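You operate a simulated robot arm through the tools that you are given. There is no shell and no other tool. Be economical: measure what you need, move in short steps, check, and stop when the job is done.

The job below is to be done with a simulated robot arm. You get a single attempt, and the scene is never put back.

TASK
Pump soap on the green sponge and scrub the tea stain off the drainboard beside the rinser.
Fine: lay the sponge under the soap pump's spout; one pump; put the sponge back on its tray. What is to be rubbed or washed off counts as gone when no trace of it is left.

It is judged by the outcome, as a careful person would: the job done as asked, and still so three seconds after it is handed in. It fails if anything else is knocked over, pushed out of place, dropped, spilled or broken.

THE ROBOT
A 7-joint arm with a two-finger parallel gripper on a trunk, on a base that drives. Base frame: it is fixed to the floor where the robot stands at the start and does not move with it; the origin is under the middle of the robot, x ahead of it, y to its left, z up. Readings come in mm, rad, newtons and seconds.
Its first joint turns from -2.897 to 2.897 rad. Places, roughly: soap pump head [900, 0, 1100]; sponge [1000, 1250, 1000]; sponge tray [1000, 1200, 900]; tea stain [800, 800, 900]. Payload 4.4 kg.
The TCP is the grasp point between the finger pads, 23 mm short of the fingertips. In the tool frame z runs along the fingers and y along their closing line. Largest opening 94 mm; finger width 38, thickness 10; the body of the gripper, 54 by 96 mm, starts 39 mm behind the TCP.
Orientation is that of the tool frame in the base frame, as [roll, pitch, yaw] about the fixed x, y, z axes, in that order (R = Rz(yaw) Ry(pitch) Rx(roll)). With the fingers straight down and closing along the base's y, the tool's x points along the base's -x, its y along +y and its z along -z.

THE INTERFACE
- The arm moves only by the tool move_arm. Its argument "targets" is text: rows parted by semicolons, each of 7 numbers parted by spaces: the shift along the base's x, y, z in m, then the turn, a rotation vector about the base's x, y, z in rad, then the gripper command, from -1 (fully open) to 1 (shut), values between in proportion. In form: tx ty tz rx ry rz fingers; .... A call has 1 to 20 rows; each row shifts and turns the commanded pose from where the row before left it. Rows are played at 5 a second. More than 50 mm and 0.15 rad between two rows, or a gripper value outside its range, and nothing of the call is played. Where a pose cannot be reached the arm comes as near as it can. A force on the tool above 40 N (or 10 N above the force at the start of the call, whichever is more), or a blocked arm, ends the call early, and 0.2 s more pass. Each finger travels about 108 mm/s and halts on what it meets, pressing with about 42 N; the grip force reading is that of the motor and also rises with nothing between the fingers. The clock runs only during rows and for 0.2 s after the last one: add rows that do not move to give the fingers time. It gives the time, the measured TCP pose, the force on the tool (base axes), the opening and the grip force at its end, in the units of the frame above (readings bear some noise), with the torque about the TCP (base axes, N m) and any sound that the robot's microphone picked up, and new pictures: "views" is both (left out), scene, wrist or none.
- Cameras (640 x 400 px; columns grow to the right, rows downward): "scene" is now at [189, 263.6, 1488.2]; the picture's right is [0.32, -0.95, 0.00], its down [-0.34, -0.12, -0.93] and it looks along [0.88, 0.30, -0.36] (base axes); focal length 259 px, centre (320, 200). "wrist" rides on the gripper at [86, 16, -75] in the tool frame; the picture's right is [-0.18, 0.98, 0.00], its down [-0.58, -0.11, -0.81] and it looks along [-0.79, -0.15, 0.59] (tool axes); focal length 243 px, centre (320, 200). There is no depth. A picture from a camera that has moved, and an enlarged one, comes with that camera's place and axes in the base frame and with its lens.
- steer(legs): drives the robot by 1 to 6 legs, each [ahead, left, turn to the left] in mm, mm and rad, along the robot's own axes; the way and the turn of a leg run together, so that a leg with both is an arc; at most 1500 mm and 3.142 rad a leg. The arm and the cameras ride along, it lands a little off, and it stops where it bumps. It gives what a move gives, and a new picture of the scene camera.
- turn_head(pan, tilt): turns the head with the scene camera to pan (to the left, within 2.094 rad either way) and tilt (down, from -0.506 to 1.204), counted from straight ahead of the robot. It gives what a move gives, and a new picture of the scene camera.
- inspect(camera, box): a new picture of the part [left, top, right, bottom] of that camera's present view, enlarged. The clock stands still meanwhile.
- finish_job(): hands the job in; it is judged then, once.

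Go step by step. Nothing tells you exact positions but the pictures and the camera data: compare them with the known pose of the tool, close in by small moves and look again before you grip or let go. The budget is 120 turns and 260 pictures, counting those below and the enlarged ones. Unless the task says otherwise, let go and move clear before handing in, and close with one line.

The tools are called after "Emit:" by a JSON object that holds its "fn" and its "kwargs". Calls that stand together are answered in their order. move_arm: Moves the arm, as the interface text tells. Its arguments: {"type":"object","properties":{"targets":{"type":"string"},"views":{"type":"string","enum":["both","scene","wrist","none"]}},"required":["targets"]} The other tools are called the same way: steer (legs) drives the base; turn_head (pan, tilt) turns the head that bears the scene camera; inspect (camera, box) takes an enlarged picture of a part of a camera's view; finish_job () hands the job in.

At the start:

```text
t: 0.0
ee_pos: [395.1, 334.7, 1349.3]
tcp_rot: [3.141, -0.002, -3.141]
force: [0.9, -0.3, -0.2]
ft_torque: [-0.02, 0.01, 0.01]
opening: 93.9
grasp_force: 0.1
robot x, y, heading: [1.8, -2.5, -0.001]
head pan, tilt: [0.33, 0.374]
```

scene: 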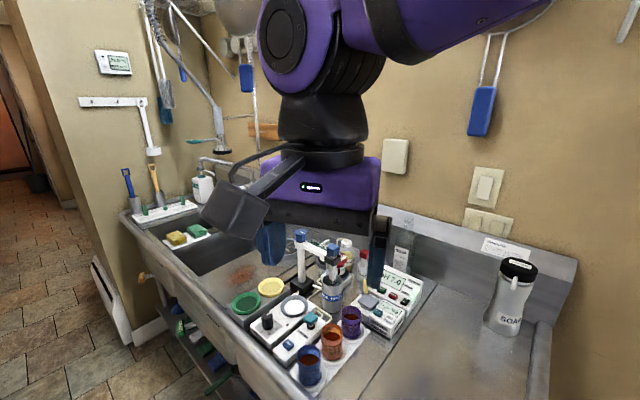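
wrist: 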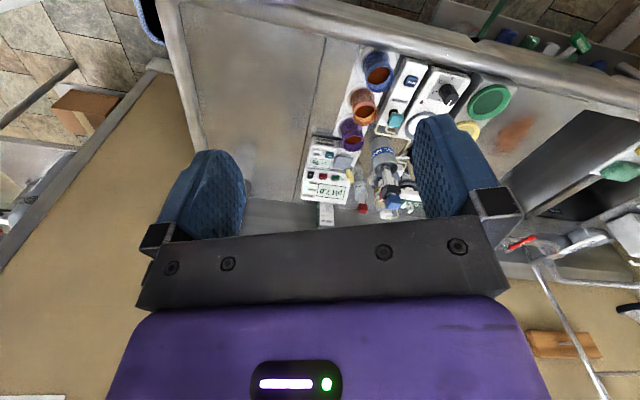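

I see the counter with a soap dispenser at the right, a tea stain in the middle and yellow and green sponges at the left. I'll enlarge these parts first.

Emit:
{"fn": "inspect", "kwargs": {"camera": "scene", "box": [440, 220, 600, 360]}}

Emit:
{"fn": "inspect", "kwargs": {"camera": "scene", "box": [100, 160, 300, 320]}}

```text
2.86 times, centred on (520, 290) of scene
camera zoom: at [189.0, 263.6, 1488.2], right [0.32, -0.95, 0.0], down [-0.34, -0.12, -0.93], along [0.88, 0.3, -0.36], focal length 740 px, centre (-251, -57)
```

zoom: 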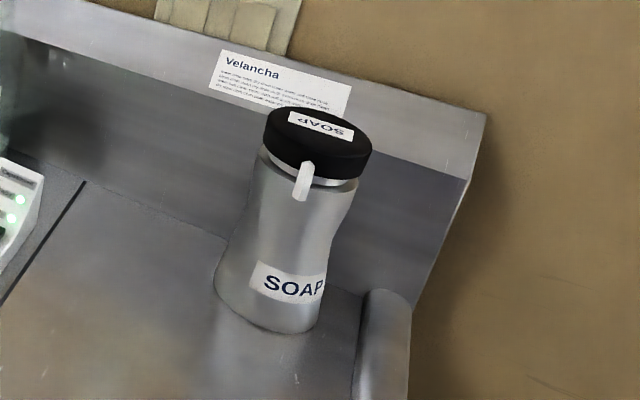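

```text
2.50 times, centred on (200, 240) of scene
camera zoom: at [189.0, 263.6, 1488.2], right [0.32, -0.95, 0.0], down [-0.34, -0.12, -0.93], along [0.88, 0.3, -0.36], focal length 648 px, centre (620, 100)
```

zoom: 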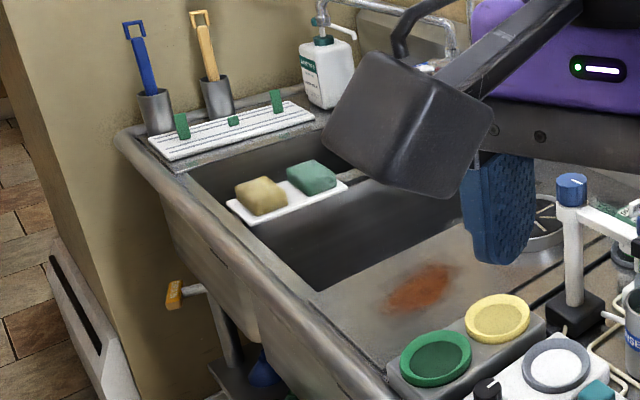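

The soap bottle is near (875,-25), the stain near (830,790) and the green sponge near (1030,1165). I'll check the free floor to the left before driving.

Emit:
{"fn": "turn_head", "kwargs": {"pan": 1.2, "tilt": 0.6}}

```text
t: 1.2
ee_pos: [394.9, 334.8, 1350.4]
tcp_rot: [-3.141, 0.0, 3.141]
force: [0.4, 0.1, -0.2]
ft_torque: [-0.02, 0.02, -0.02]
opening: 94.0
grasp_force: 0.0
robot x, y, heading: [0.4, 2.4, -0.001]
head pan, tilt: [1.201, 0.6]
camera scene: at [133.1, 315.8, 1467.5], right [0.93, -0.36, 0.0], down [-0.2, -0.53, -0.83], along [0.3, 0.77, -0.56], focal length 259 px, centre (320, 200)
```

scene: 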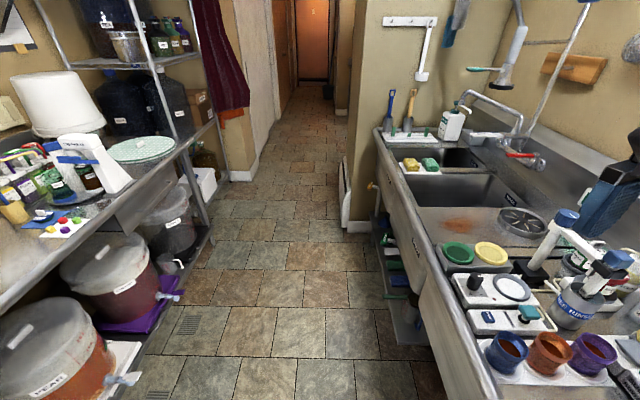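

The aisle and counter run along about (0.335, 0.94), so the counter is turned by about -0.34 rad to me and its front edge is about 340 mm from the robot's axis. I'll turn to face it and then slide left.

Emit:
{"fn": "steer", "kwargs": {"legs": [[0, 0, -0.34], [-80, 1230, 0]]}}

Emit:
{"fn": "turn_head", "kwargs": {"pan": 0.2, "tilt": 0.7}}

```text
t: 2.3
ee_pos: [435.1, 283.4, 1350.1]
tcp_rot: [3.14, 0.003, 2.995]
force: [-0.3, -0.1, -0.2]
ft_torque: [-0.02, 0.03, -0.04]
opening: 94.3
grasp_force: 0.0
robot x, y, heading: [-4.7, 10.8, -0.147]
head pan, tilt: [1.201, 0.6]
stopped in leg 1: the robot was blocked; the commanded pose is now the measured one
camera scene: at [172.4, 303.4, 1467.5], right [0.87, -0.49, 0.0], down [-0.28, -0.49, -0.83], along [0.41, 0.72, -0.56], focal length 259 px, centre (320, 200)
```

scene: 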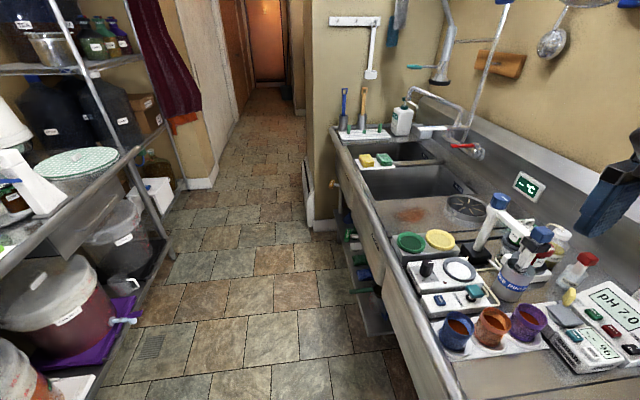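

```text
t: 3.6
ee_pos: [433.4, 284.5, 1350.4]
tcp_rot: [3.14, 0.0, 2.996]
force: [0.6, 0.1, 0.2]
ft_torque: [0.02, 0.0, 0.02]
opening: 94.1
grasp_force: 0.0
robot x, y, heading: [-4.0, 11.4, -0.146]
head pan, tilt: [0.201, 0.7]
camera scene: at [213.5, 231.3, 1458.9], right [0.06, -1.0, 0.0], down [-0.64, -0.04, -0.76], along [0.76, 0.04, -0.64], focal length 259 px, centre (320, 200)
```

scene: 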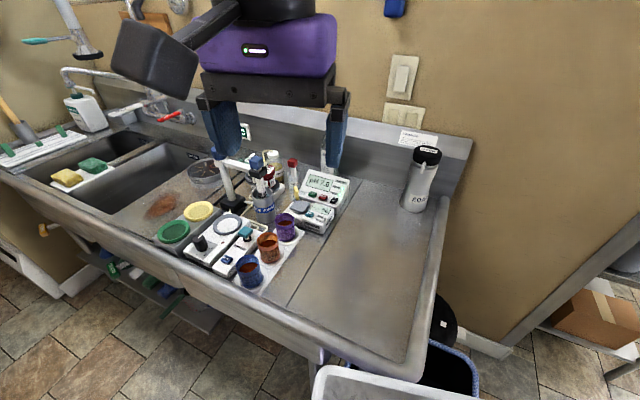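

The turn was stopped by something, likely the white bin by the front right of the base. I'll back off first, slide parallel to the counter and then turn.

Emit:
{"fn": "steer", "kwargs": {"legs": [[-110, 20, 0], [240, 1206, 0], [0, 0, -0.19]]}}

```text
t: 11.2
ee_pos: [780.5, 1347.6, 1350.8]
tcp_rot: [-3.14, 0.001, 2.794]
force: [-0.3, -0.7, 0.9]
ft_torque: [-0.01, -0.01, -0.01]
opening: 93.7
grasp_force: 0.0
robot x, y, heading: [297.4, 1167.8, -0.349]
head pan, tilt: [0.201, 0.7]
camera scene: at [554.5, 1340.9, 1458.9], right [-0.15, -0.99, 0.0], down [-0.64, 0.09, -0.76], along [0.76, -0.11, -0.64], focal length 259 px, centre (320, 200)
```

scene: 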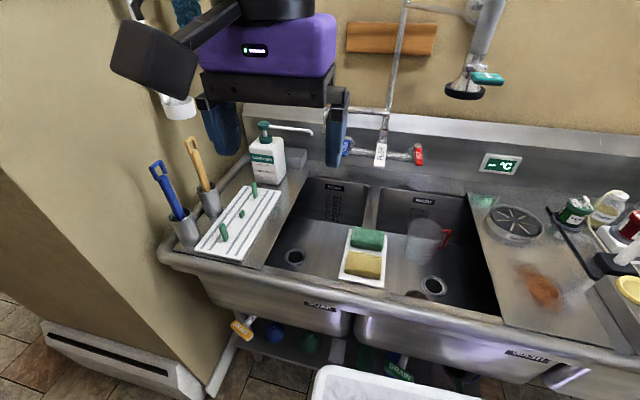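

The robot now faces the sinks at (297,1168). The two views put the green sponge at about (1008,1145,920); I'll enlarge it to get its shape.

Emit:
{"fn": "inspect", "kwargs": {"camera": "scene", "box": [310, 205, 430, 300]}}

Emit:
{"fn": "inspect", "kwargs": {"camera": "scene", "box": [460, 180, 640, 320]}}

Emit:
{"fn": "inspect", "kwargs": {"camera": "wrist", "box": [0, 0, 640, 400]}}

```text
4.21 times, centred on (370, 252) of scene
camera zoom: at [554.5, 1340.9, 1458.9], right [-0.15, -0.99, 0.0], down [-0.64, 0.09, -0.76], along [0.76, -0.11, -0.64], focal length 1091 px, centre (110, -21)
```

zoom: 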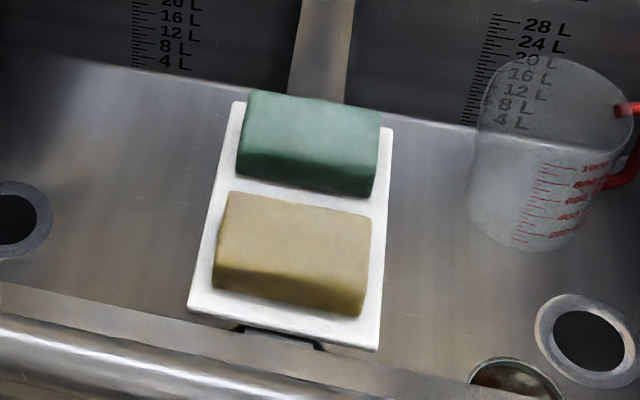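

```text
2.86 times, centred on (550, 250) of scene
camera zoom: at [554.5, 1340.9, 1458.9], right [-0.15, -0.99, 0.0], down [-0.64, 0.09, -0.76], along [0.76, -0.11, -0.64], focal length 740 px, centre (-337, 57)
```

zoom: 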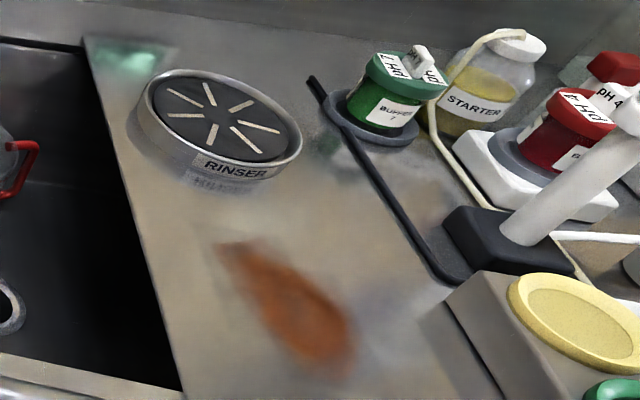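

```text
1.00 times, centred on (320, 200) of wrist (not enlarged: the box is as wide or as high as the picture)
camera zoom: at [704.9, 1391.8, 1424.6], right [0.51, 0.86, 0.0], down [0.51, -0.3, 0.81], along [0.7, -0.41, -0.59], focal length 243 px, centre (320, 200)
```

zoom: 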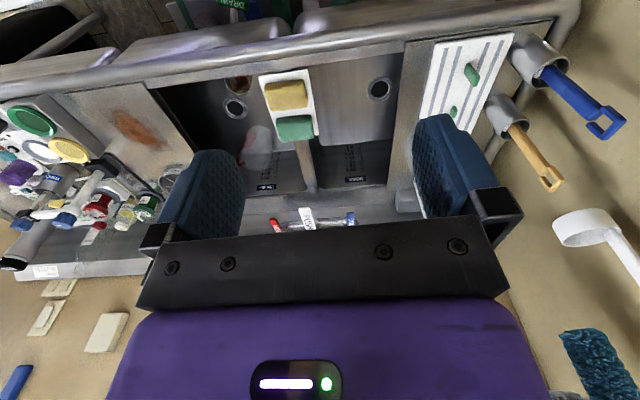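

The green sponge measures about 90 x 60 mm, its long side along the counter, with the yellow one about 20 mm in front of it. I'll turn the gripper 90° so it closes across the short side, partly closed, and move above it.

Emit:
{"fn": "move_arm", "kwargs": {"targets": "0.019 -0.0169 -0.0125 0 0 0.1309 -0.5; 0.019 -0.0169 -0.0125 0 0 0.1309 -0.5; 0.019 -0.0169 -0.0125 0 0 0.1309 -0.5; 0.019 -0.0169 -0.0125 0 0 0.1309 -0.5; 0.019 -0.0169 -0.0125 0 0 0.1309 -0.5; 0.019 -0.0169 -0.0125 0 0 0.1309 -0.5; 0.019 -0.0169 -0.0125 0 0 0.1309 -0.5; 0.019 -0.0169 -0.0125 0 0 0.1309 -0.5; 0.019 -0.0169 -0.0125 0 0 0.1309 -0.5; 0.019 -0.0169 -0.0125 0 0 0.1309 -0.5; 0.019 -0.0169 -0.0125 0 0 0.1309 -0.5; 0.019 -0.0169 -0.0125 0 0 0.1309 -0.5; 0 0 0 0 0 0 -0.5"}}

```text
t: 14.0
ee_pos: [1008.7, 1146.3, 1199.0]
tcp_rot: [3.141, 0.0, -1.916]
force: [-0.7, 0.2, -1.0]
ft_torque: [-0.01, -0.03, 0.02]
opening: 70.5
grasp_force: 0.1
robot x, y, heading: [295.3, 1168.2, -0.347]
head pan, tilt: [0.201, 0.7]
camera scene: at [554.4, 1340.9, 1458.9], right [-0.15, -0.99, 0.0], down [-0.64, 0.09, -0.76], along [0.76, -0.11, -0.64], focal length 259 px, centre (320, 200)
camera wrist: at [965.1, 1069.5, 1273.3], right [-0.86, 0.51, 0.0], down [0.3, 0.51, 0.81], along [0.41, 0.7, -0.59], focal length 243 px, centre (320, 200)
```

scene: 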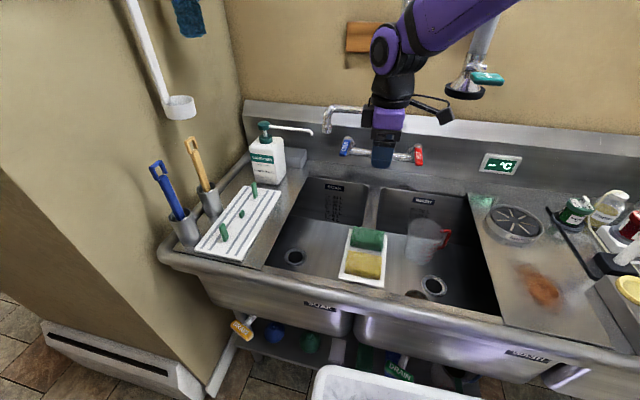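
wrist: 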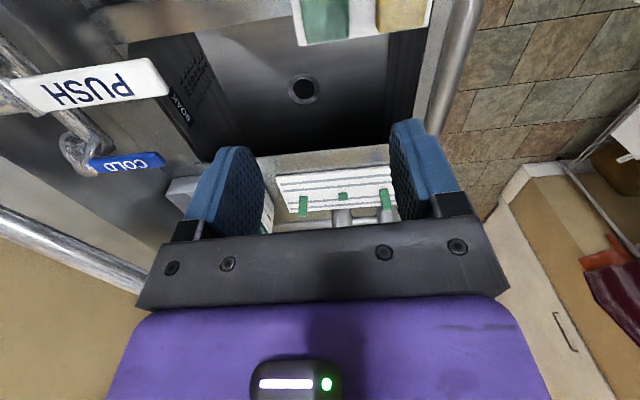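

The gripper is turned and right above the sponge, with only a 3 mm error across. I'll come down to just above it and look again.

Emit:
{"fn": "move_arm", "kwargs": {"targets": "0.002 -0.001 -0.04 0 0 0 -0.5; 0.002 -0.001 -0.04 0 0 0 -0.5; 0 0 -0.04 0 0 0 -0.5; 0 0 -0.04 0 0 0 -0.5; 0 0 -0.03 0 0 0 -0.5; 0 0 0 0 0 0 -0.5"}}

Emit:
{"fn": "inspect", "kwargs": {"camera": "scene", "box": [310, 190, 430, 300]}}

```text
t: 15.4
ee_pos: [1012.3, 1142.5, 1009.3]
tcp_rot: [-3.142, 0.0, -1.917]
force: [-0.9, 0.2, -0.3]
ft_torque: [0.0, -0.01, 0.03]
opening: 70.3
grasp_force: 0.0
robot x, y, heading: [294.1, 1168.7, -0.347]
head pan, tilt: [0.201, 0.7]
camera scene: at [554.4, 1340.9, 1458.9], right [-0.15, -0.99, 0.0], down [-0.64, 0.09, -0.76], along [0.76, -0.11, -0.64], focal length 259 px, centre (320, 200)
camera wrist: at [968.5, 1066.0, 1083.7], right [-0.86, 0.51, 0.0], down [0.3, 0.51, 0.81], along [0.41, 0.7, -0.59], focal length 243 px, centre (320, 200)
```

scene: 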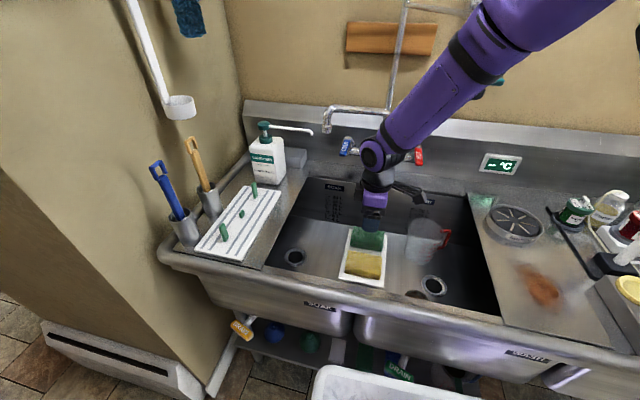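
wrist: 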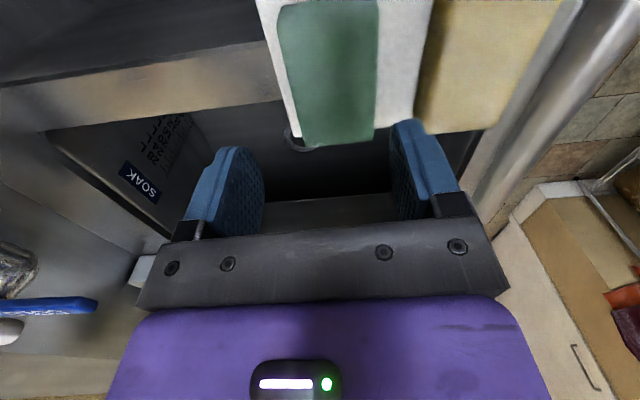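

```text
3.64 times, centred on (370, 245) of scene
camera zoom: at [554.4, 1340.9, 1458.9], right [-0.15, -0.99, 0.0], down [-0.64, 0.09, -0.76], along [0.76, -0.11, -0.64], focal length 942 px, centre (138, 36)
```

zoom: 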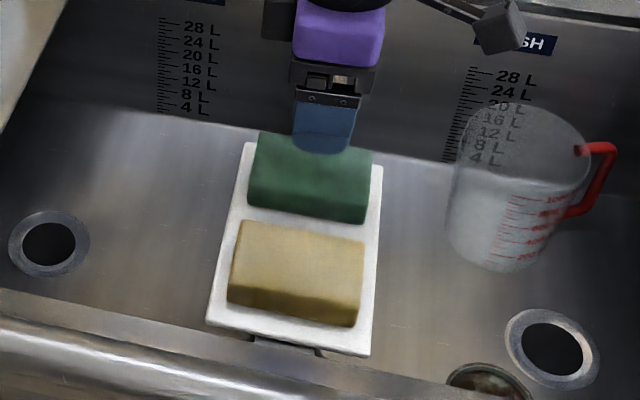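

The wrist view shows the sponge a few millimetres nearer to the robot, and a gap of about 28 mm to the yellow one. I'll open slightly wider, shift 2.5 mm and come down until the tips are level with its top.

Emit:
{"fn": "move_arm", "kwargs": {"targets": "-0.0023 0.0009 -0.02 0 0 0 -0.66; 0 0 -0.02 0 0 0 -0.66; 0 0 -0.015 0 0 0 -0.66; 0 0 0 0 0 0 -0.66"}}

Emit:
{"fn": "inspect", "kwargs": {"camera": "scene", "box": [330, 190, 410, 290]}}

```text
t: 16.4
ee_pos: [1009.3, 1145.8, 955.7]
tcp_rot: [-3.141, 0.001, -1.918]
force: [-0.6, -0.6, 0.0]
ft_torque: [0.0, -0.02, 0.02]
opening: 77.7
grasp_force: 0.0
robot x, y, heading: [297.2, 1168.6, -0.351]
head pan, tilt: [0.201, 0.7]
camera scene: at [554.5, 1340.9, 1458.9], right [-0.15, -0.99, 0.0], down [-0.64, 0.09, -0.76], along [0.76, -0.11, -0.64], focal length 259 px, centre (320, 200)
camera wrist: at [966.4, 1069.4, 1029.9], right [-0.86, 0.51, 0.0], down [0.3, 0.51, 0.81], along [0.41, 0.7, -0.59], focal length 243 px, centre (320, 200)
```

scene: 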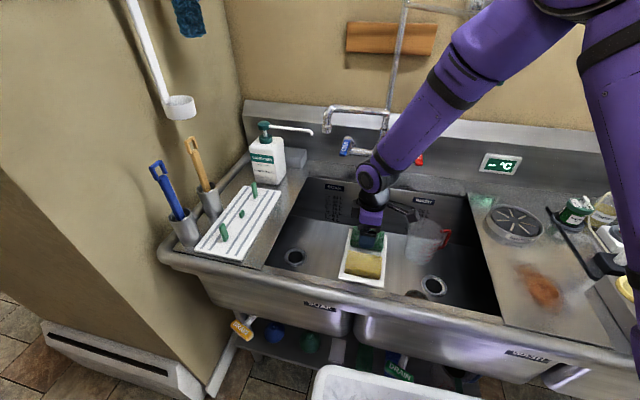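
wrist: 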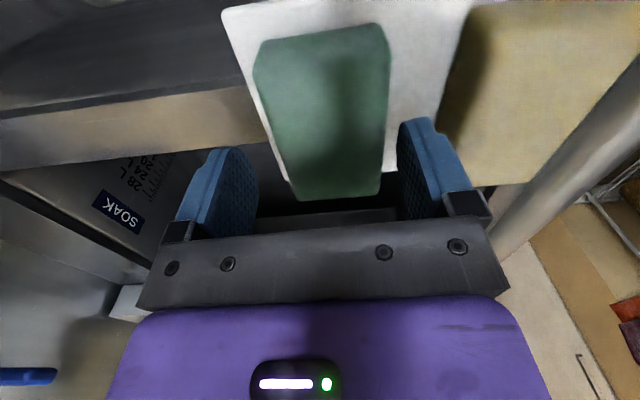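

```text
4.00 times, centred on (370, 240) of scene
camera zoom: at [554.5, 1340.9, 1458.9], right [-0.15, -0.99, 0.0], down [-0.64, 0.09, -0.76], along [0.76, -0.11, -0.64], focal length 1036 px, centre (120, 40)
```

zoom: 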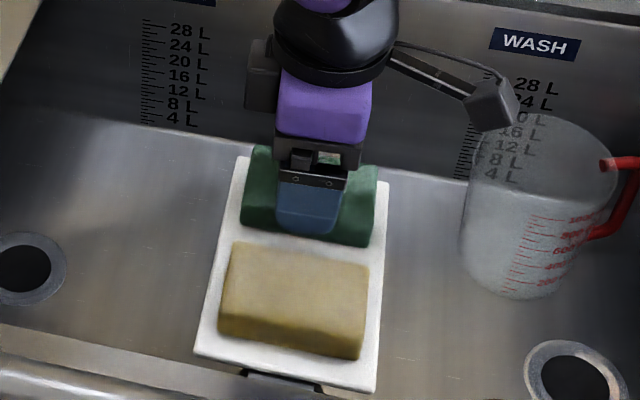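

The gripper is aligned over the sponge with clearance on both sides. I'll lower the tips to just above the tray and close.

Emit:
{"fn": "move_arm", "kwargs": {"targets": "-0.0028 0.001 -0.01 0 0 0 -0.66; 0 0 -0.01 0 0 0 -0.66; 0 0 -0.007 0 0 0 -0.66; 0 0 0 0 0 0 -0.66"}}

Emit:
{"fn": "inspect", "kwargs": {"camera": "scene", "box": [330, 190, 410, 290]}}

```text
t: 17.4
ee_pos: [1007.0, 1146.1, 930.4]
tcp_rot: [-3.14, 0.003, -1.915]
force: [-0.4, -1.3, 38.6]
ft_torque: [-0.15, 1.8, 0.13]
opening: 78.0
grasp_force: 0.1
robot x, y, heading: [295.7, 1168.6, -0.344]
head pan, tilt: [0.201, 0.7]
camera scene: at [553.3, 1340.9, 1459.1], right [-0.15, -0.99, 0.0], down [-0.64, 0.09, -0.77], along [0.76, -0.11, -0.64], focal length 259 px, centre (320, 200)
camera wrist: at [962.9, 1069.3, 1005.2], right [-0.86, 0.51, 0.0], down [0.3, 0.51, 0.81], along [0.41, 0.7, -0.59], focal length 243 px, centre (320, 200)
```

scene: 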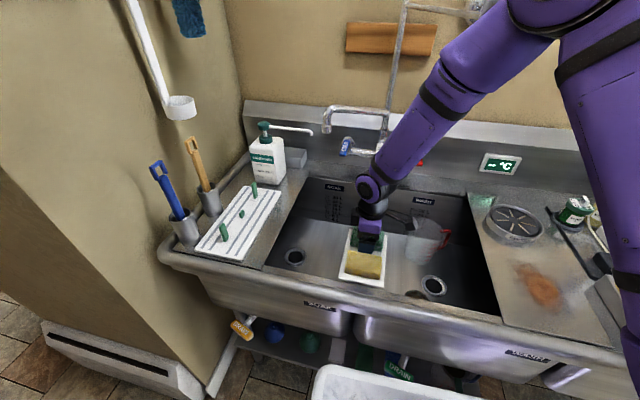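
wrist: 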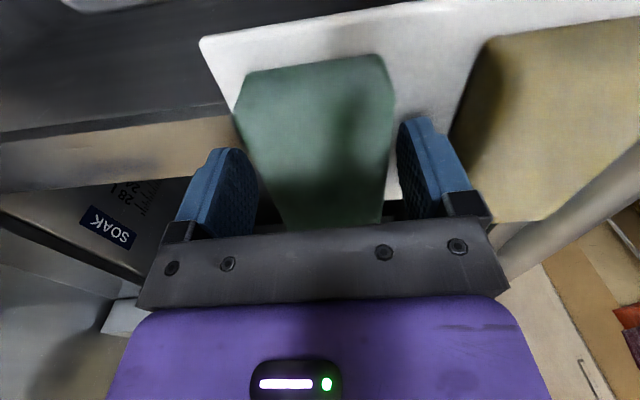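

```text
4.00 times, centred on (370, 240) of scene
camera zoom: at [553.3, 1340.9, 1459.1], right [-0.15, -0.99, 0.0], down [-0.64, 0.09, -0.77], along [0.76, -0.11, -0.64], focal length 1036 px, centre (120, 40)
```

zoom: 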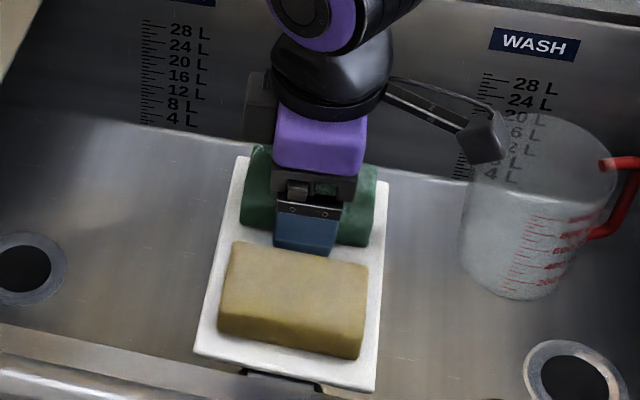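

The near fingertip touched the tray with 39 N. I'll raise by 5 mm and close on the sponge.

Emit:
{"fn": "move_arm", "kwargs": {"targets": "0 0 0.005 0 0 0 -0.66; 0 0 0 0 0 0 -0.66; 0 0 0 0 0 0 -0.2; 0 0 0 0 0 0 0.2; 0 0 0 0 0 0 0.5; 0 0 0 0 0 0 0.5"}}

```text
t: 18.8
ee_pos: [1005.9, 1145.3, 932.9]
tcp_rot: [3.139, 0.0, -1.916]
force: [-0.8, -0.4, -0.1]
ft_torque: [-0.02, 0.0, -0.01]
opening: 55.3
grasp_force: 41.9
robot x, y, heading: [295.3, 1165.4, -0.35]
head pan, tilt: [0.201, 0.7]
camera scene: at [554.6, 1340.9, 1458.9], right [-0.15, -0.99, 0.0], down [-0.64, 0.09, -0.76], along [0.76, -0.11, -0.64], focal length 259 px, centre (320, 200)
camera wrist: at [962.4, 1068.7, 1007.8], right [-0.86, 0.51, 0.0], down [0.3, 0.51, 0.81], along [0.41, 0.7, -0.59], focal length 243 px, centre (320, 200)
```

scene: 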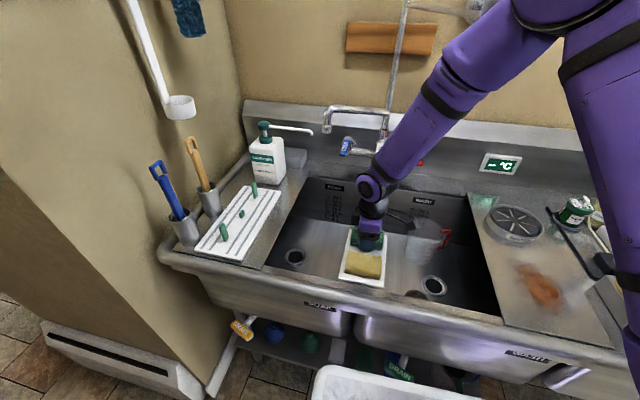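
wrist: 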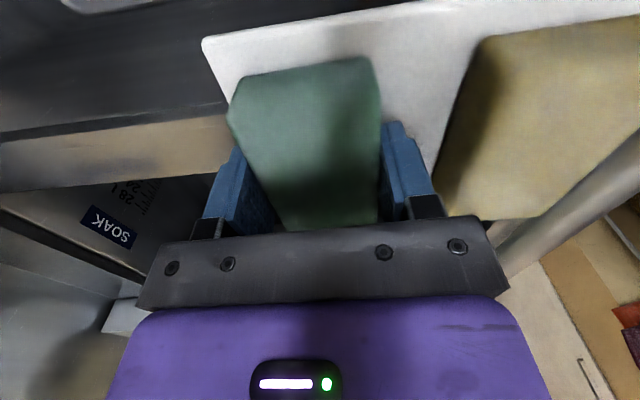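

The sponge is gripped at 55 mm. I'll lift it straight up and check that it came along.

Emit:
{"fn": "move_arm", "kwargs": {"targets": "0 0 0.02 0 0 0 0.5; 0 0 0.04 0 0 0 0.5; 0 0 0.045 0 0 0 0.5; 0 0 0.045 0 0 0 0.5; 0 0 0.045 0 0 0 0.5; 0 0 0.045 0 0 0 0.5; 0 0 0.045 0 0 0 0.5; 0 0 0.045 0 0 0 0.5"}}

```text
t: 20.6
ee_pos: [1008.4, 1145.4, 1263.5]
tcp_rot: [3.14, 0.0, -1.918]
force: [0.2, 0.3, -1.0]
ft_torque: [0.01, 0.02, -0.04]
opening: 54.5
grasp_force: 42.1
robot x, y, heading: [295.3, 1166.5, -0.348]
head pan, tilt: [0.201, 0.7]
camera scene: at [555.0, 1340.9, 1458.8], right [-0.15, -0.99, 0.0], down [-0.64, 0.09, -0.76], along [0.76, -0.11, -0.64], focal length 259 px, centre (320, 200)
camera wrist: at [964.3, 1068.9, 1337.5], right [-0.86, 0.51, 0.0], down [0.3, 0.51, 0.81], along [0.41, 0.7, -0.59], focal length 243 px, centre (320, 200)
```

scene: 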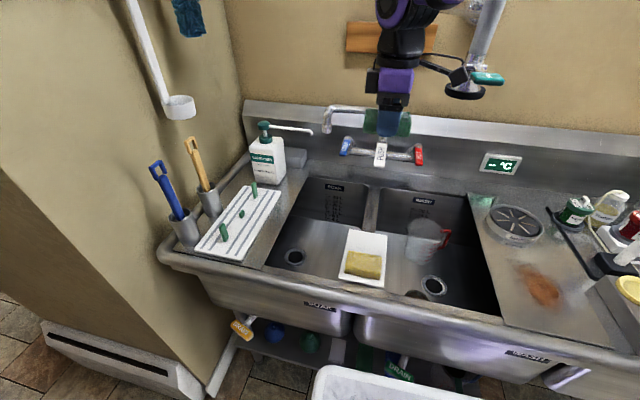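
wrist: 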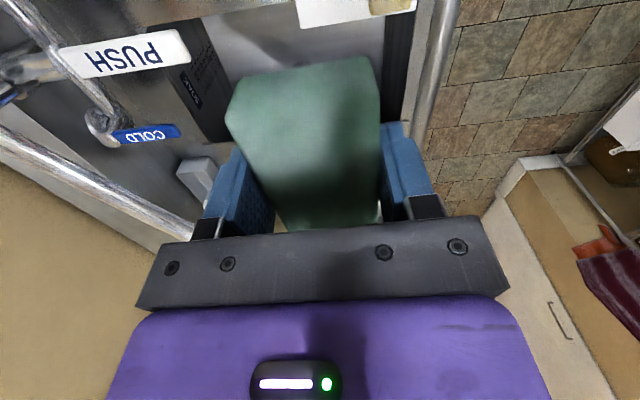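

The sponge is held well and the tray stays in place. The hanging sprayer near (1050,975,1295) is close to the path, so I'll pull the hand back toward the robot before driving right.

Emit:
{"fn": "move_arm", "kwargs": {"targets": "-0.0376 0.0137 0 0 0 0 0.5; -0.0376 0.0137 0 0 0 0 0.5; -0.0376 0.0137 0 0 0 0 0.5; -0.0376 0.0137 0 0 0 0 0.5; -0.0376 0.0137 0 0 0 0 0.5; 0 0 0 0 0 0 0.5", "views": "scene"}}

Emit:
{"fn": "steer", "kwargs": {"legs": [[0, -840, 0]]}}

```text
t: 22.0
ee_pos: [820.9, 1212.3, 1263.9]
tcp_rot: [3.139, 0.0, -1.917]
force: [-0.2, 0.5, 0.4]
ft_torque: [-0.02, -0.01, -0.03]
opening: 54.8
grasp_force: 41.5
robot x, y, heading: [297.4, 1170.3, -0.352]
head pan, tilt: [0.201, 0.7]
camera scene: at [554.7, 1340.8, 1458.9], right [-0.15, -0.99, 0.0], down [-0.64, 0.09, -0.76], along [0.76, -0.11, -0.64], focal length 259 px, centre (320, 200)
```

scene: 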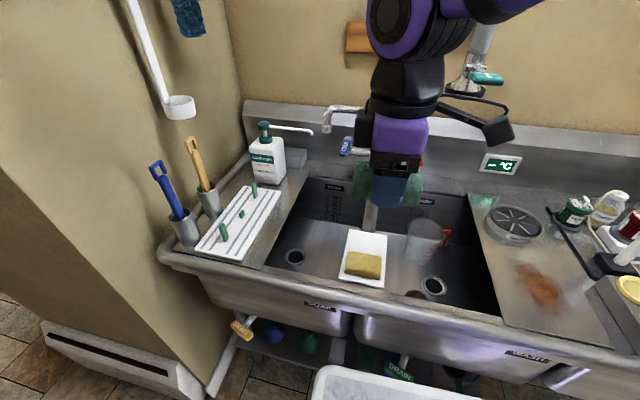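

```text
t: 26.5
ee_pos: [542.0, 420.2, 1262.7]
tcp_rot: [-3.141, 0.0, -1.893]
force: [0.2, 0.1, -1.0]
ft_torque: [-0.01, 0.0, 0.04]
opening: 54.6
grasp_force: 42.4
robot x, y, heading: [15.8, 359.2, -0.322]
head pan, tilt: [0.201, 0.7]
camera scene: at [270.5, 542.0, 1458.9], right [-0.12, -0.99, 0.0], down [-0.64, 0.08, -0.76], along [0.76, -0.09, -0.64], focal length 259 px, centre (320, 200)
```

scene: 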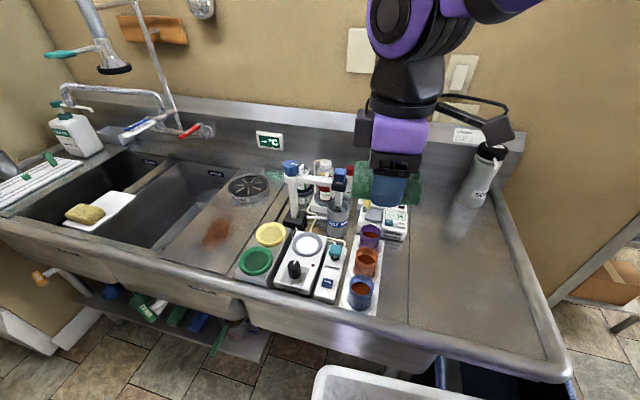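

The soap bottle's head triangulates to about (846,-7,1105). I'll turn the head toward it and look closely at the spout.

Emit:
{"fn": "turn_head", "kwargs": {"pan": -0.35, "tilt": 0.6}}

Emit:
{"fn": "inspect", "kwargs": {"camera": "scene", "box": [280, 80, 440, 240]}}

```text
t: 27.4
ee_pos: [540.9, 421.6, 1263.3]
tcp_rot: [3.141, 0.0, -1.892]
force: [-0.6, 0.4, 0.4]
ft_torque: [-0.01, 0.0, 0.02]
opening: 54.9
grasp_force: 42.4
robot x, y, heading: [15.3, 364.5, -0.318]
head pan, tilt: [-0.351, 0.6]
camera scene: at [255.4, 497.2, 1467.5], right [-0.62, -0.78, 0.0], down [-0.44, 0.35, -0.82], along [0.65, -0.51, -0.57], focal length 259 px, centre (320, 200)
```

scene: 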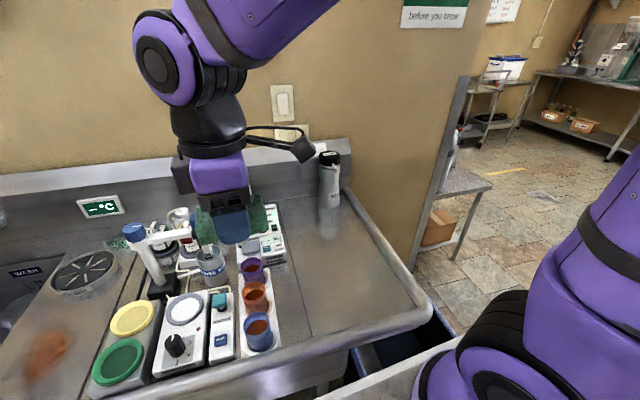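

```text
2.50 times, centred on (360, 160) of scene
camera zoom: at [255.4, 497.2, 1467.5], right [-0.62, -0.78, 0.0], down [-0.44, 0.35, -0.82], along [0.65, -0.51, -0.57], focal length 648 px, centre (220, 300)
```

zoom: 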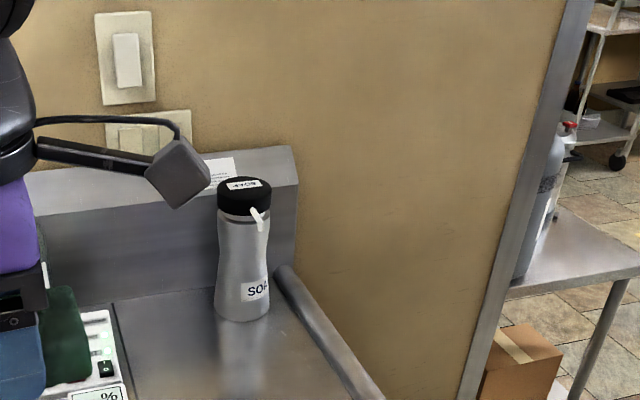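

The spout faces the front of the counter at roughly (806,-3). To fit beside the bottle, the sponge's long side should point at it, with the hand's narrow side facing it, so I'll turn the hand back 1.6 rad and bring it in front of the bottle.

Emit:
{"fn": "move_arm", "kwargs": {"targets": "0.0152 -0.0343 -0.0036 0 0 -0.1451 0.5; 0.0152 -0.0343 -0.0036 0 0 -0.1451 0.5; 0.0152 -0.0343 -0.0036 0 0 -0.1451 0.5; 0.0152 -0.0343 -0.0036 0 0 -0.1451 0.5; 0.0152 -0.0343 -0.0036 0 0 -0.1451 0.5; 0.0152 -0.0343 -0.0036 0 0 -0.1451 0.5; 0.0152 -0.0343 -0.0036 0 0 -0.1451 0.5; 0.0152 -0.0343 -0.0036 0 0 -0.1451 0.5; 0.0152 -0.0343 -0.0036 0 0 -0.1451 0.5; 0.0152 -0.0343 -0.0036 0 0 -0.1451 0.5; 0.0152 -0.0343 -0.0036 0 0 -0.1451 0.5; 0 0 0 0 0 0 0.5"}}

Emit:
{"fn": "inspect", "kwargs": {"camera": "scene", "box": [240, 100, 420, 260]}}

```text
t: 30.1
ee_pos: [707.8, 41.6, 1225.5]
tcp_rot: [-3.14, 0.0, 2.796]
force: [-0.9, 0.8, -0.4]
ft_torque: [0.02, 0.0, 0.0]
opening: 54.8
grasp_force: 42.1
robot x, y, heading: [16.3, 363.3, -0.319]
head pan, tilt: [-0.351, 0.6]
camera scene: at [255.3, 497.2, 1467.5], right [-0.62, -0.78, 0.0], down [-0.44, 0.35, -0.83], along [0.65, -0.51, -0.56], focal length 259 px, centre (320, 200)
camera wrist: at [632.2, 85.9, 1298.6], right [0.51, 0.86, 0.0], down [0.51, -0.3, 0.81], along [0.7, -0.41, -0.59], focal length 243 px, centre (320, 200)
```

scene: 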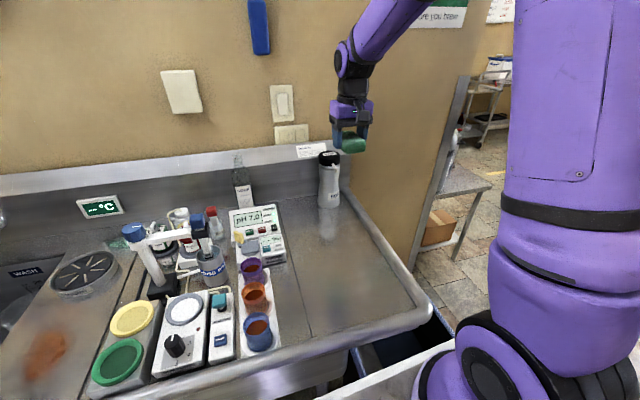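
wrist: 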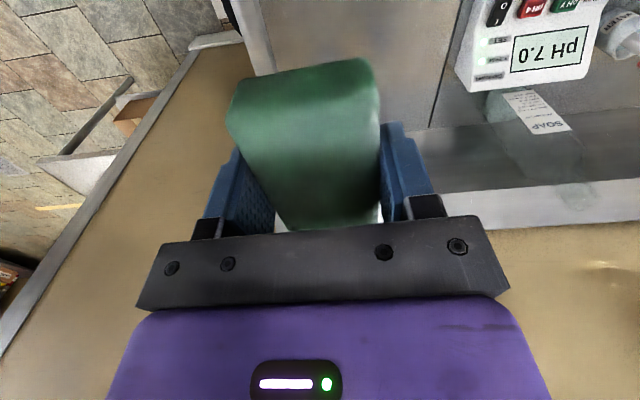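

```text
2.50 times, centred on (330, 180) of scene
camera zoom: at [255.3, 497.2, 1467.5], right [-0.62, -0.78, 0.0], down [-0.44, 0.35, -0.83], along [0.65, -0.51, -0.56], focal length 648 px, centre (295, 250)
```

zoom: 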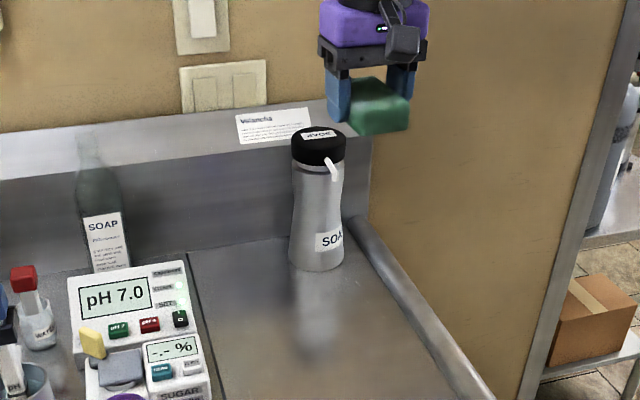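

The hand is in front of the bottle, but the bottle's depth is still uncertain by about 20 mm. I'll set the sponge down right here, clear of the bottle, and then use the free wrist camera to measure; first I go down to 965 mm.

Emit:
{"fn": "move_arm", "kwargs": {"targets": "0 0 -0.045 0 0 0 0.5; 0 0 -0.045 0 0 0 0.5; 0 0 -0.045 0 0 0 0.5; 0 0 -0.045 0 0 0 0.5; 0 0 -0.045 0 0 0 0.5; 0 0 -0.03 0 0 0 0.5; 0 0 0 0 0 0 0.5"}}

Emit:
{"fn": "inspect", "kwargs": {"camera": "scene", "box": [260, 130, 420, 250]}}

```text
t: 31.6
ee_pos: [707.9, 42.8, 964.0]
tcp_rot: [-3.14, 0.002, 2.796]
force: [-0.3, -0.1, -0.5]
ft_torque: [0.04, 0.04, 0.0]
opening: 54.7
grasp_force: 42.4
robot x, y, heading: [15.5, 359.2, -0.321]
head pan, tilt: [-0.351, 0.6]
camera scene: at [255.2, 497.2, 1467.5], right [-0.62, -0.78, 0.0], down [-0.44, 0.35, -0.83], along [0.65, -0.51, -0.56], focal length 259 px, centre (320, 200)
camera wrist: at [633.0, 86.6, 1039.0], right [0.51, 0.86, 0.0], down [0.51, -0.3, 0.81], along [0.7, -0.41, -0.59], focal length 243 px, centre (320, 200)
```

scene: 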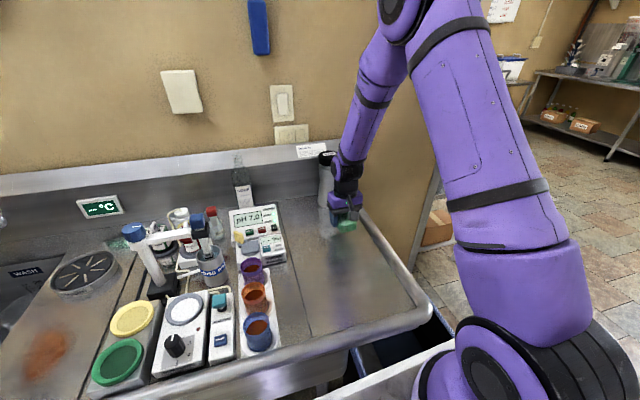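
wrist: 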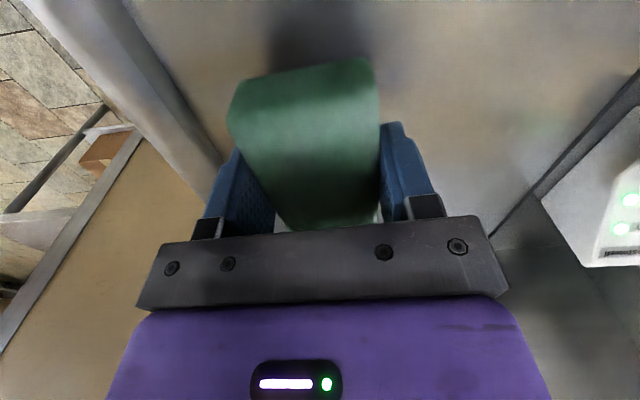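

```text
3.33 times, centred on (340, 190) of scene
camera zoom: at [255.2, 497.2, 1467.5], right [-0.62, -0.78, 0.0], down [-0.44, 0.35, -0.83], along [0.65, -0.51, -0.56], focal length 864 px, centre (253, 233)
```

zoom: 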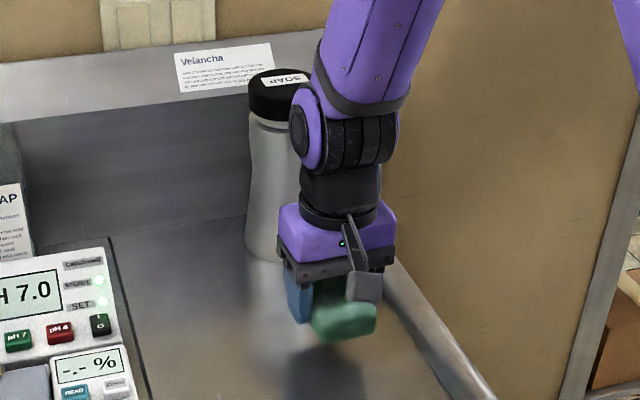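

Counter is still below; I'll lower in small steps until the force shows contact.

Emit:
{"fn": "move_arm", "kwargs": {"targets": "0 0 -0.01 0 0 0 0.5; 0 0 -0.01 0 0 0 0.5; 0 0 -0.008 0 0 0 0.5; 0 0 0 0 0 0 0.5"}}

Emit:
{"fn": "inspect", "kwargs": {"camera": "scene", "box": [300, 180, 400, 260]}}

```text
t: 32.6
ee_pos: [706.2, 41.9, 939.5]
tcp_rot: [-3.141, -0.002, 2.796]
force: [0.6, 0.2, 0.3]
ft_torque: [0.01, -0.02, 0.0]
opening: 54.9
grasp_force: 42.2
robot x, y, heading: [14.6, 362.3, -0.32]
head pan, tilt: [-0.351, 0.6]
camera scene: at [255.4, 497.1, 1467.5], right [-0.62, -0.78, 0.0], down [-0.44, 0.35, -0.83], along [0.65, -0.51, -0.56], focal length 259 px, centre (320, 200)
camera wrist: at [631.7, 86.3, 1013.4], right [0.51, 0.86, 0.0], down [0.51, -0.3, 0.81], along [0.7, -0.41, -0.59], focal length 243 px, centre (320, 200)
```

scene: 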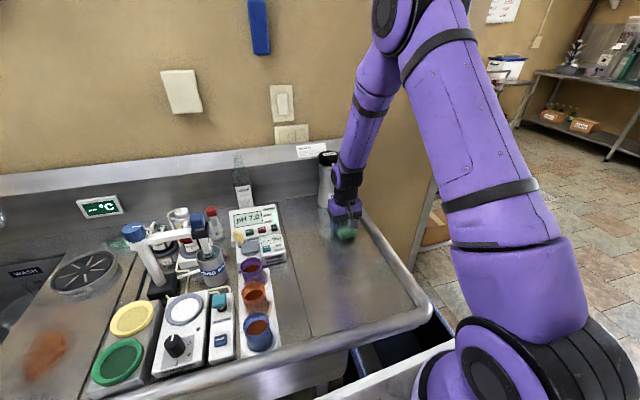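
wrist: 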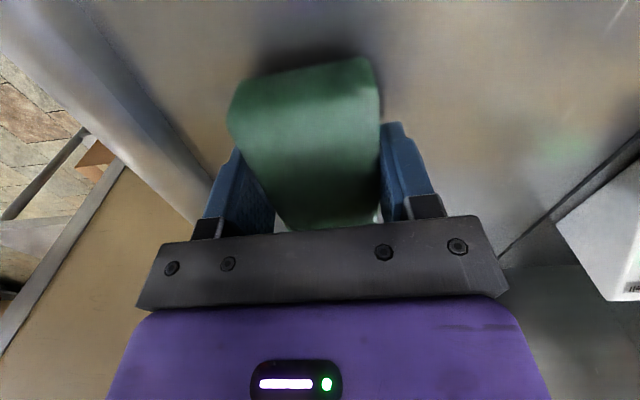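

```text
5.00 times, centred on (350, 220) of scene
camera zoom: at [255.4, 497.1, 1467.5], right [-0.62, -0.78, 0.0], down [-0.44, 0.35, -0.83], along [0.65, -0.51, -0.56], focal length 1296 px, centre (170, 100)
```

zoom: 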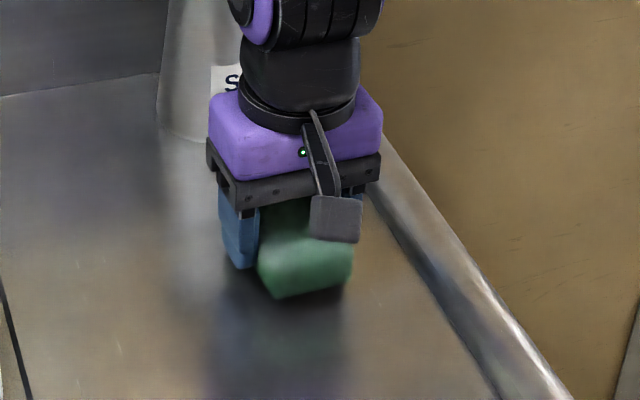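

Still no contact, and the shadow is closing. I'll keep lowering slowly.

Emit:
{"fn": "move_arm", "kwargs": {"targets": "0 0 -0.005 0 0 0 0.5; 0 0 -0.005 0 0 0 0.5; 0 0 -0.004 0 0 0 0.5; 0 0 0 0 0 0 0.5", "views": "none"}}

```text
t: 33.6
ee_pos: [708.2, 43.2, 925.6]
tcp_rot: [3.14, 0.002, 2.796]
force: [-0.4, -1.3, 0.0]
ft_torque: [0.0, -0.05, -0.02]
opening: 54.7
grasp_force: 41.6
robot x, y, heading: [15.7, 362.9, -0.322]
head pan, tilt: [-0.351, 0.6]
```

Emit:
{"fn": "move_arm", "kwargs": {"targets": "0 0 -0.004 0 0 0 0.5; 0 0 -0.003 0 0 0 0.5; 0 0 -0.003 0 0 0 0.5; 0 0 0 0 0 0 0.5", "views": "none"}}

```text
t: 34.1
ee_pos: [708.1, 43.4, 924.0]
tcp_rot: [3.14, 0.004, 2.796]
force: [-9.9, 2.4, 21.2]
ft_torque: [0.1, 0.5, -0.04]
opening: 54.6
grasp_force: 42.2
robot x, y, heading: [17.0, 363.8, -0.322]
head pan, tilt: [-0.351, 0.6]
stopped in row 2: the force on the tool passed its limit at 47 N (the readings are from after the stop); the commanded pose is now the measured one
```

Contact with the counter came at TCP z of about 924. I'll let go and rise to look at the sponge and bottle.

Emit:
{"fn": "move_arm", "kwargs": {"targets": "0 0 0.001 0 0 0 0.1; 0 0 0 0 0 0 -0.6; 0 0 0 0 0 0 -0.6; 0 0 0.02 0 0 0 -0.6; 0 0 0.04 0 0 0 -0.6; 0 0 0.045 0 0 0 -0.6; 0 0 0.045 0 0 0 -0.6; 0 0 0.045 0 0 0 -0.6; 0 0 0.045 0 0 0 -0.6; 0 0 0 0 0 0 -0.6"}}

Emit:
{"fn": "inspect", "kwargs": {"camera": "scene", "box": [280, 140, 400, 260]}}

```text
t: 36.3
ee_pos: [707.3, 43.3, 1161.4]
tcp_rot: [-3.14, 0.001, 2.795]
force: [0.1, 0.1, 0.1]
ft_torque: [0.02, -0.02, -0.02]
opening: 75.2
grasp_force: 0.0
robot x, y, heading: [14.7, 363.0, -0.326]
head pan, tilt: [-0.351, 0.6]
camera scene: at [255.4, 497.1, 1467.5], right [-0.62, -0.78, 0.0], down [-0.44, 0.35, -0.82], along [0.65, -0.51, -0.57], focal length 259 px, centre (320, 200)
camera wrist: at [631.6, 86.6, 1235.3], right [0.51, 0.86, 0.0], down [0.51, -0.3, 0.81], along [0.7, -0.41, -0.59], focal length 243 px, centre (320, 200)
```

scene: 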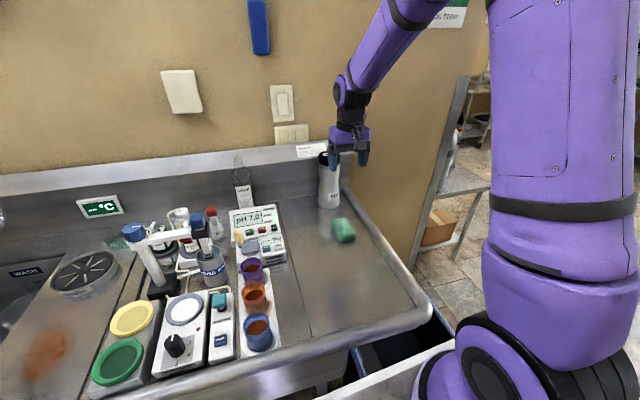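
wrist: 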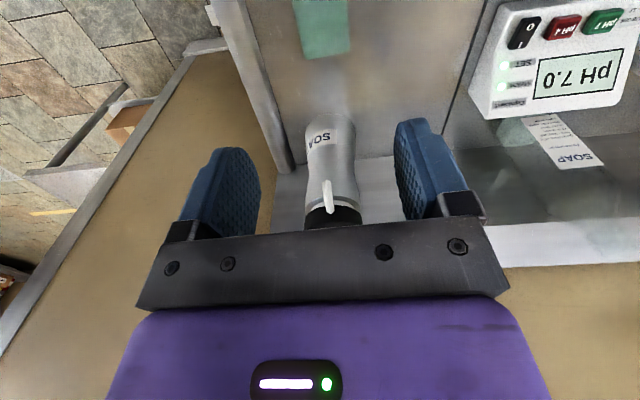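

```text
3.33 times, centred on (340, 200) of scene
camera zoom: at [255.4, 497.1, 1467.5], right [-0.62, -0.78, 0.0], down [-0.44, 0.35, -0.82], along [0.65, -0.51, -0.57], focal length 864 px, centre (253, 200)
```

zoom: 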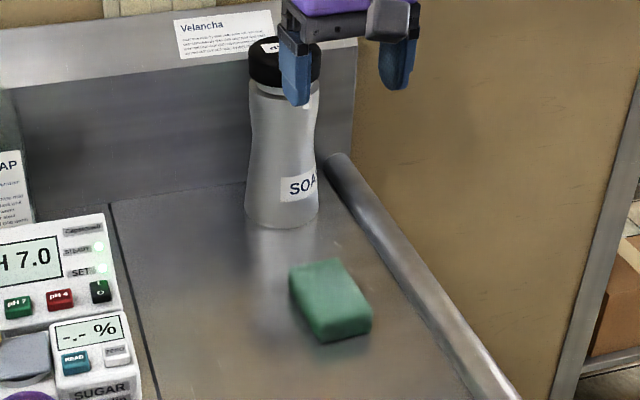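

The wrist view shows the spout tip near (814,-12), about 65 mm in front of the bottle's axis at (876,-31), and the sponge at (705,40). I'll regrip the sponge at its near end so that the hand stays clear of the spout when placing.

Emit:
{"fn": "move_arm", "kwargs": {"targets": "-0.034 0.008 -0.02 0 0 0 -0.6; 0 0 -0.045 0 0 0 -0.6; 0 0 -0.045 0 0 0 -0.6; 0 0 -0.045 0 0 0 -0.6; 0 0 -0.035 0 0 0 -0.6; 0 0 0 0 0 0 -0.6"}}

Emit:
{"fn": "inspect", "kwargs": {"camera": "scene", "box": [300, 160, 400, 260]}}

```text
t: 37.7
ee_pos: [675.7, 51.3, 973.0]
tcp_rot: [-3.139, 0.004, 2.795]
force: [-0.2, -0.2, 0.1]
ft_torque: [0.02, -0.03, 0.0]
opening: 75.1
grasp_force: 0.0
robot x, y, heading: [13.0, 359.7, -0.319]
head pan, tilt: [-0.351, 0.6]
camera scene: at [255.1, 497.2, 1467.5], right [-0.62, -0.78, 0.0], down [-0.44, 0.35, -0.83], along [0.65, -0.51, -0.56], focal length 259 px, centre (320, 200)
camera wrist: at [599.7, 94.4, 1048.2], right [0.51, 0.86, 0.0], down [0.51, -0.3, 0.81], along [0.7, -0.41, -0.59], focal length 243 px, centre (320, 200)
```

scene: 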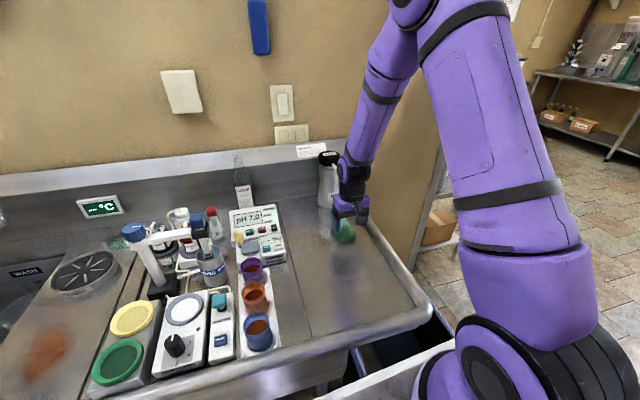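
wrist: 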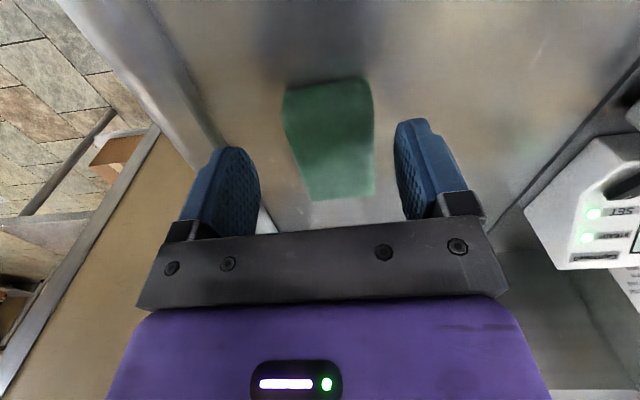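

```text
4.00 times, centred on (350, 210) of scene
camera zoom: at [255.1, 497.2, 1467.5], right [-0.62, -0.78, 0.0], down [-0.44, 0.35, -0.83], along [0.65, -0.51, -0.56], focal length 1036 px, centre (200, 160)
```

zoom: 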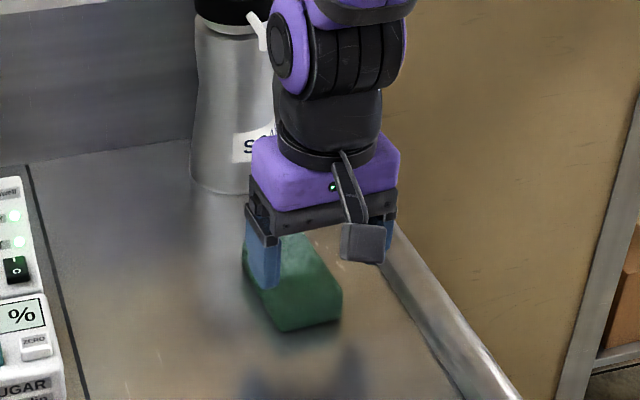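

The sponge lies 33 mm ahead of the TCP and 5 mm to the left. I'll correct slightly, go down and grip.

Emit:
{"fn": "move_arm", "kwargs": {"targets": "0.007 0.002 -0.02 0 0 0 -0.6; 0 0 -0.02 0 0 0 -0.6; 0 0 -0.006 0 0 0 -0.6; 0 0 0 0 0 0 -0.6; 0 0 0 0 0 0 -0.1; 0 0 0 0 0 0 0.3; 0 0 0 0 0 0 0.5; 0 0 0 0 0 0 0.5; 0 0 0.006 0 0 0 0.5; 0 0 0.006 0 0 0 0.5"}}

```text
t: 39.9
ee_pos: [681.0, 52.6, 939.8]
tcp_rot: [-3.141, 0.002, 2.798]
force: [0.3, 1.0, -0.4]
ft_torque: [-0.01, 0.02, 0.01]
opening: 54.8
grasp_force: 41.8
robot x, y, heading: [16.4, 362.5, -0.322]
head pan, tilt: [-0.351, 0.6]
camera scene: at [255.4, 497.1, 1467.5], right [-0.62, -0.78, 0.0], down [-0.44, 0.35, -0.82], along [0.65, -0.51, -0.57], focal length 259 px, centre (320, 200)
camera wrist: at [605.9, 96.0, 1014.3], right [0.51, 0.86, 0.0], down [0.51, -0.3, 0.81], along [0.7, -0.41, -0.59], focal length 243 px, centre (320, 200)
```

scene: 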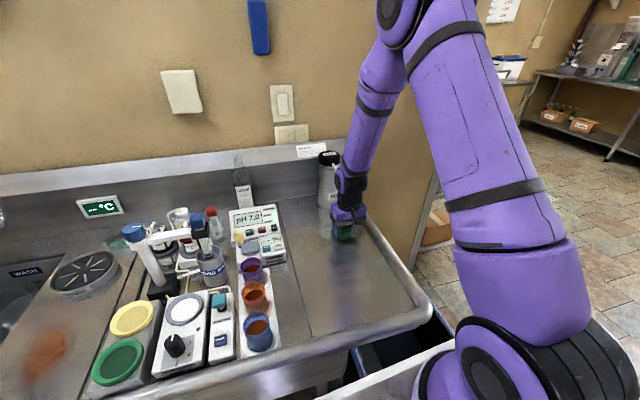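
wrist: 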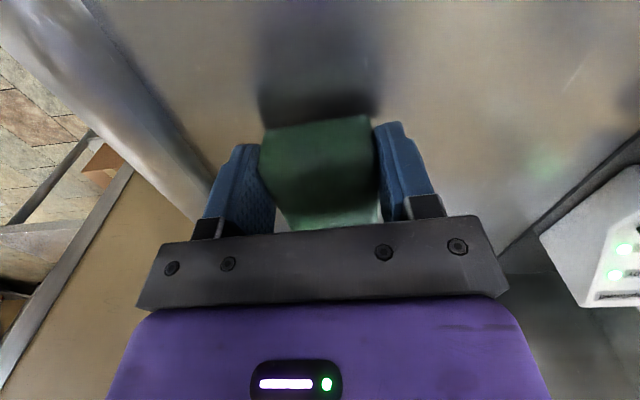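

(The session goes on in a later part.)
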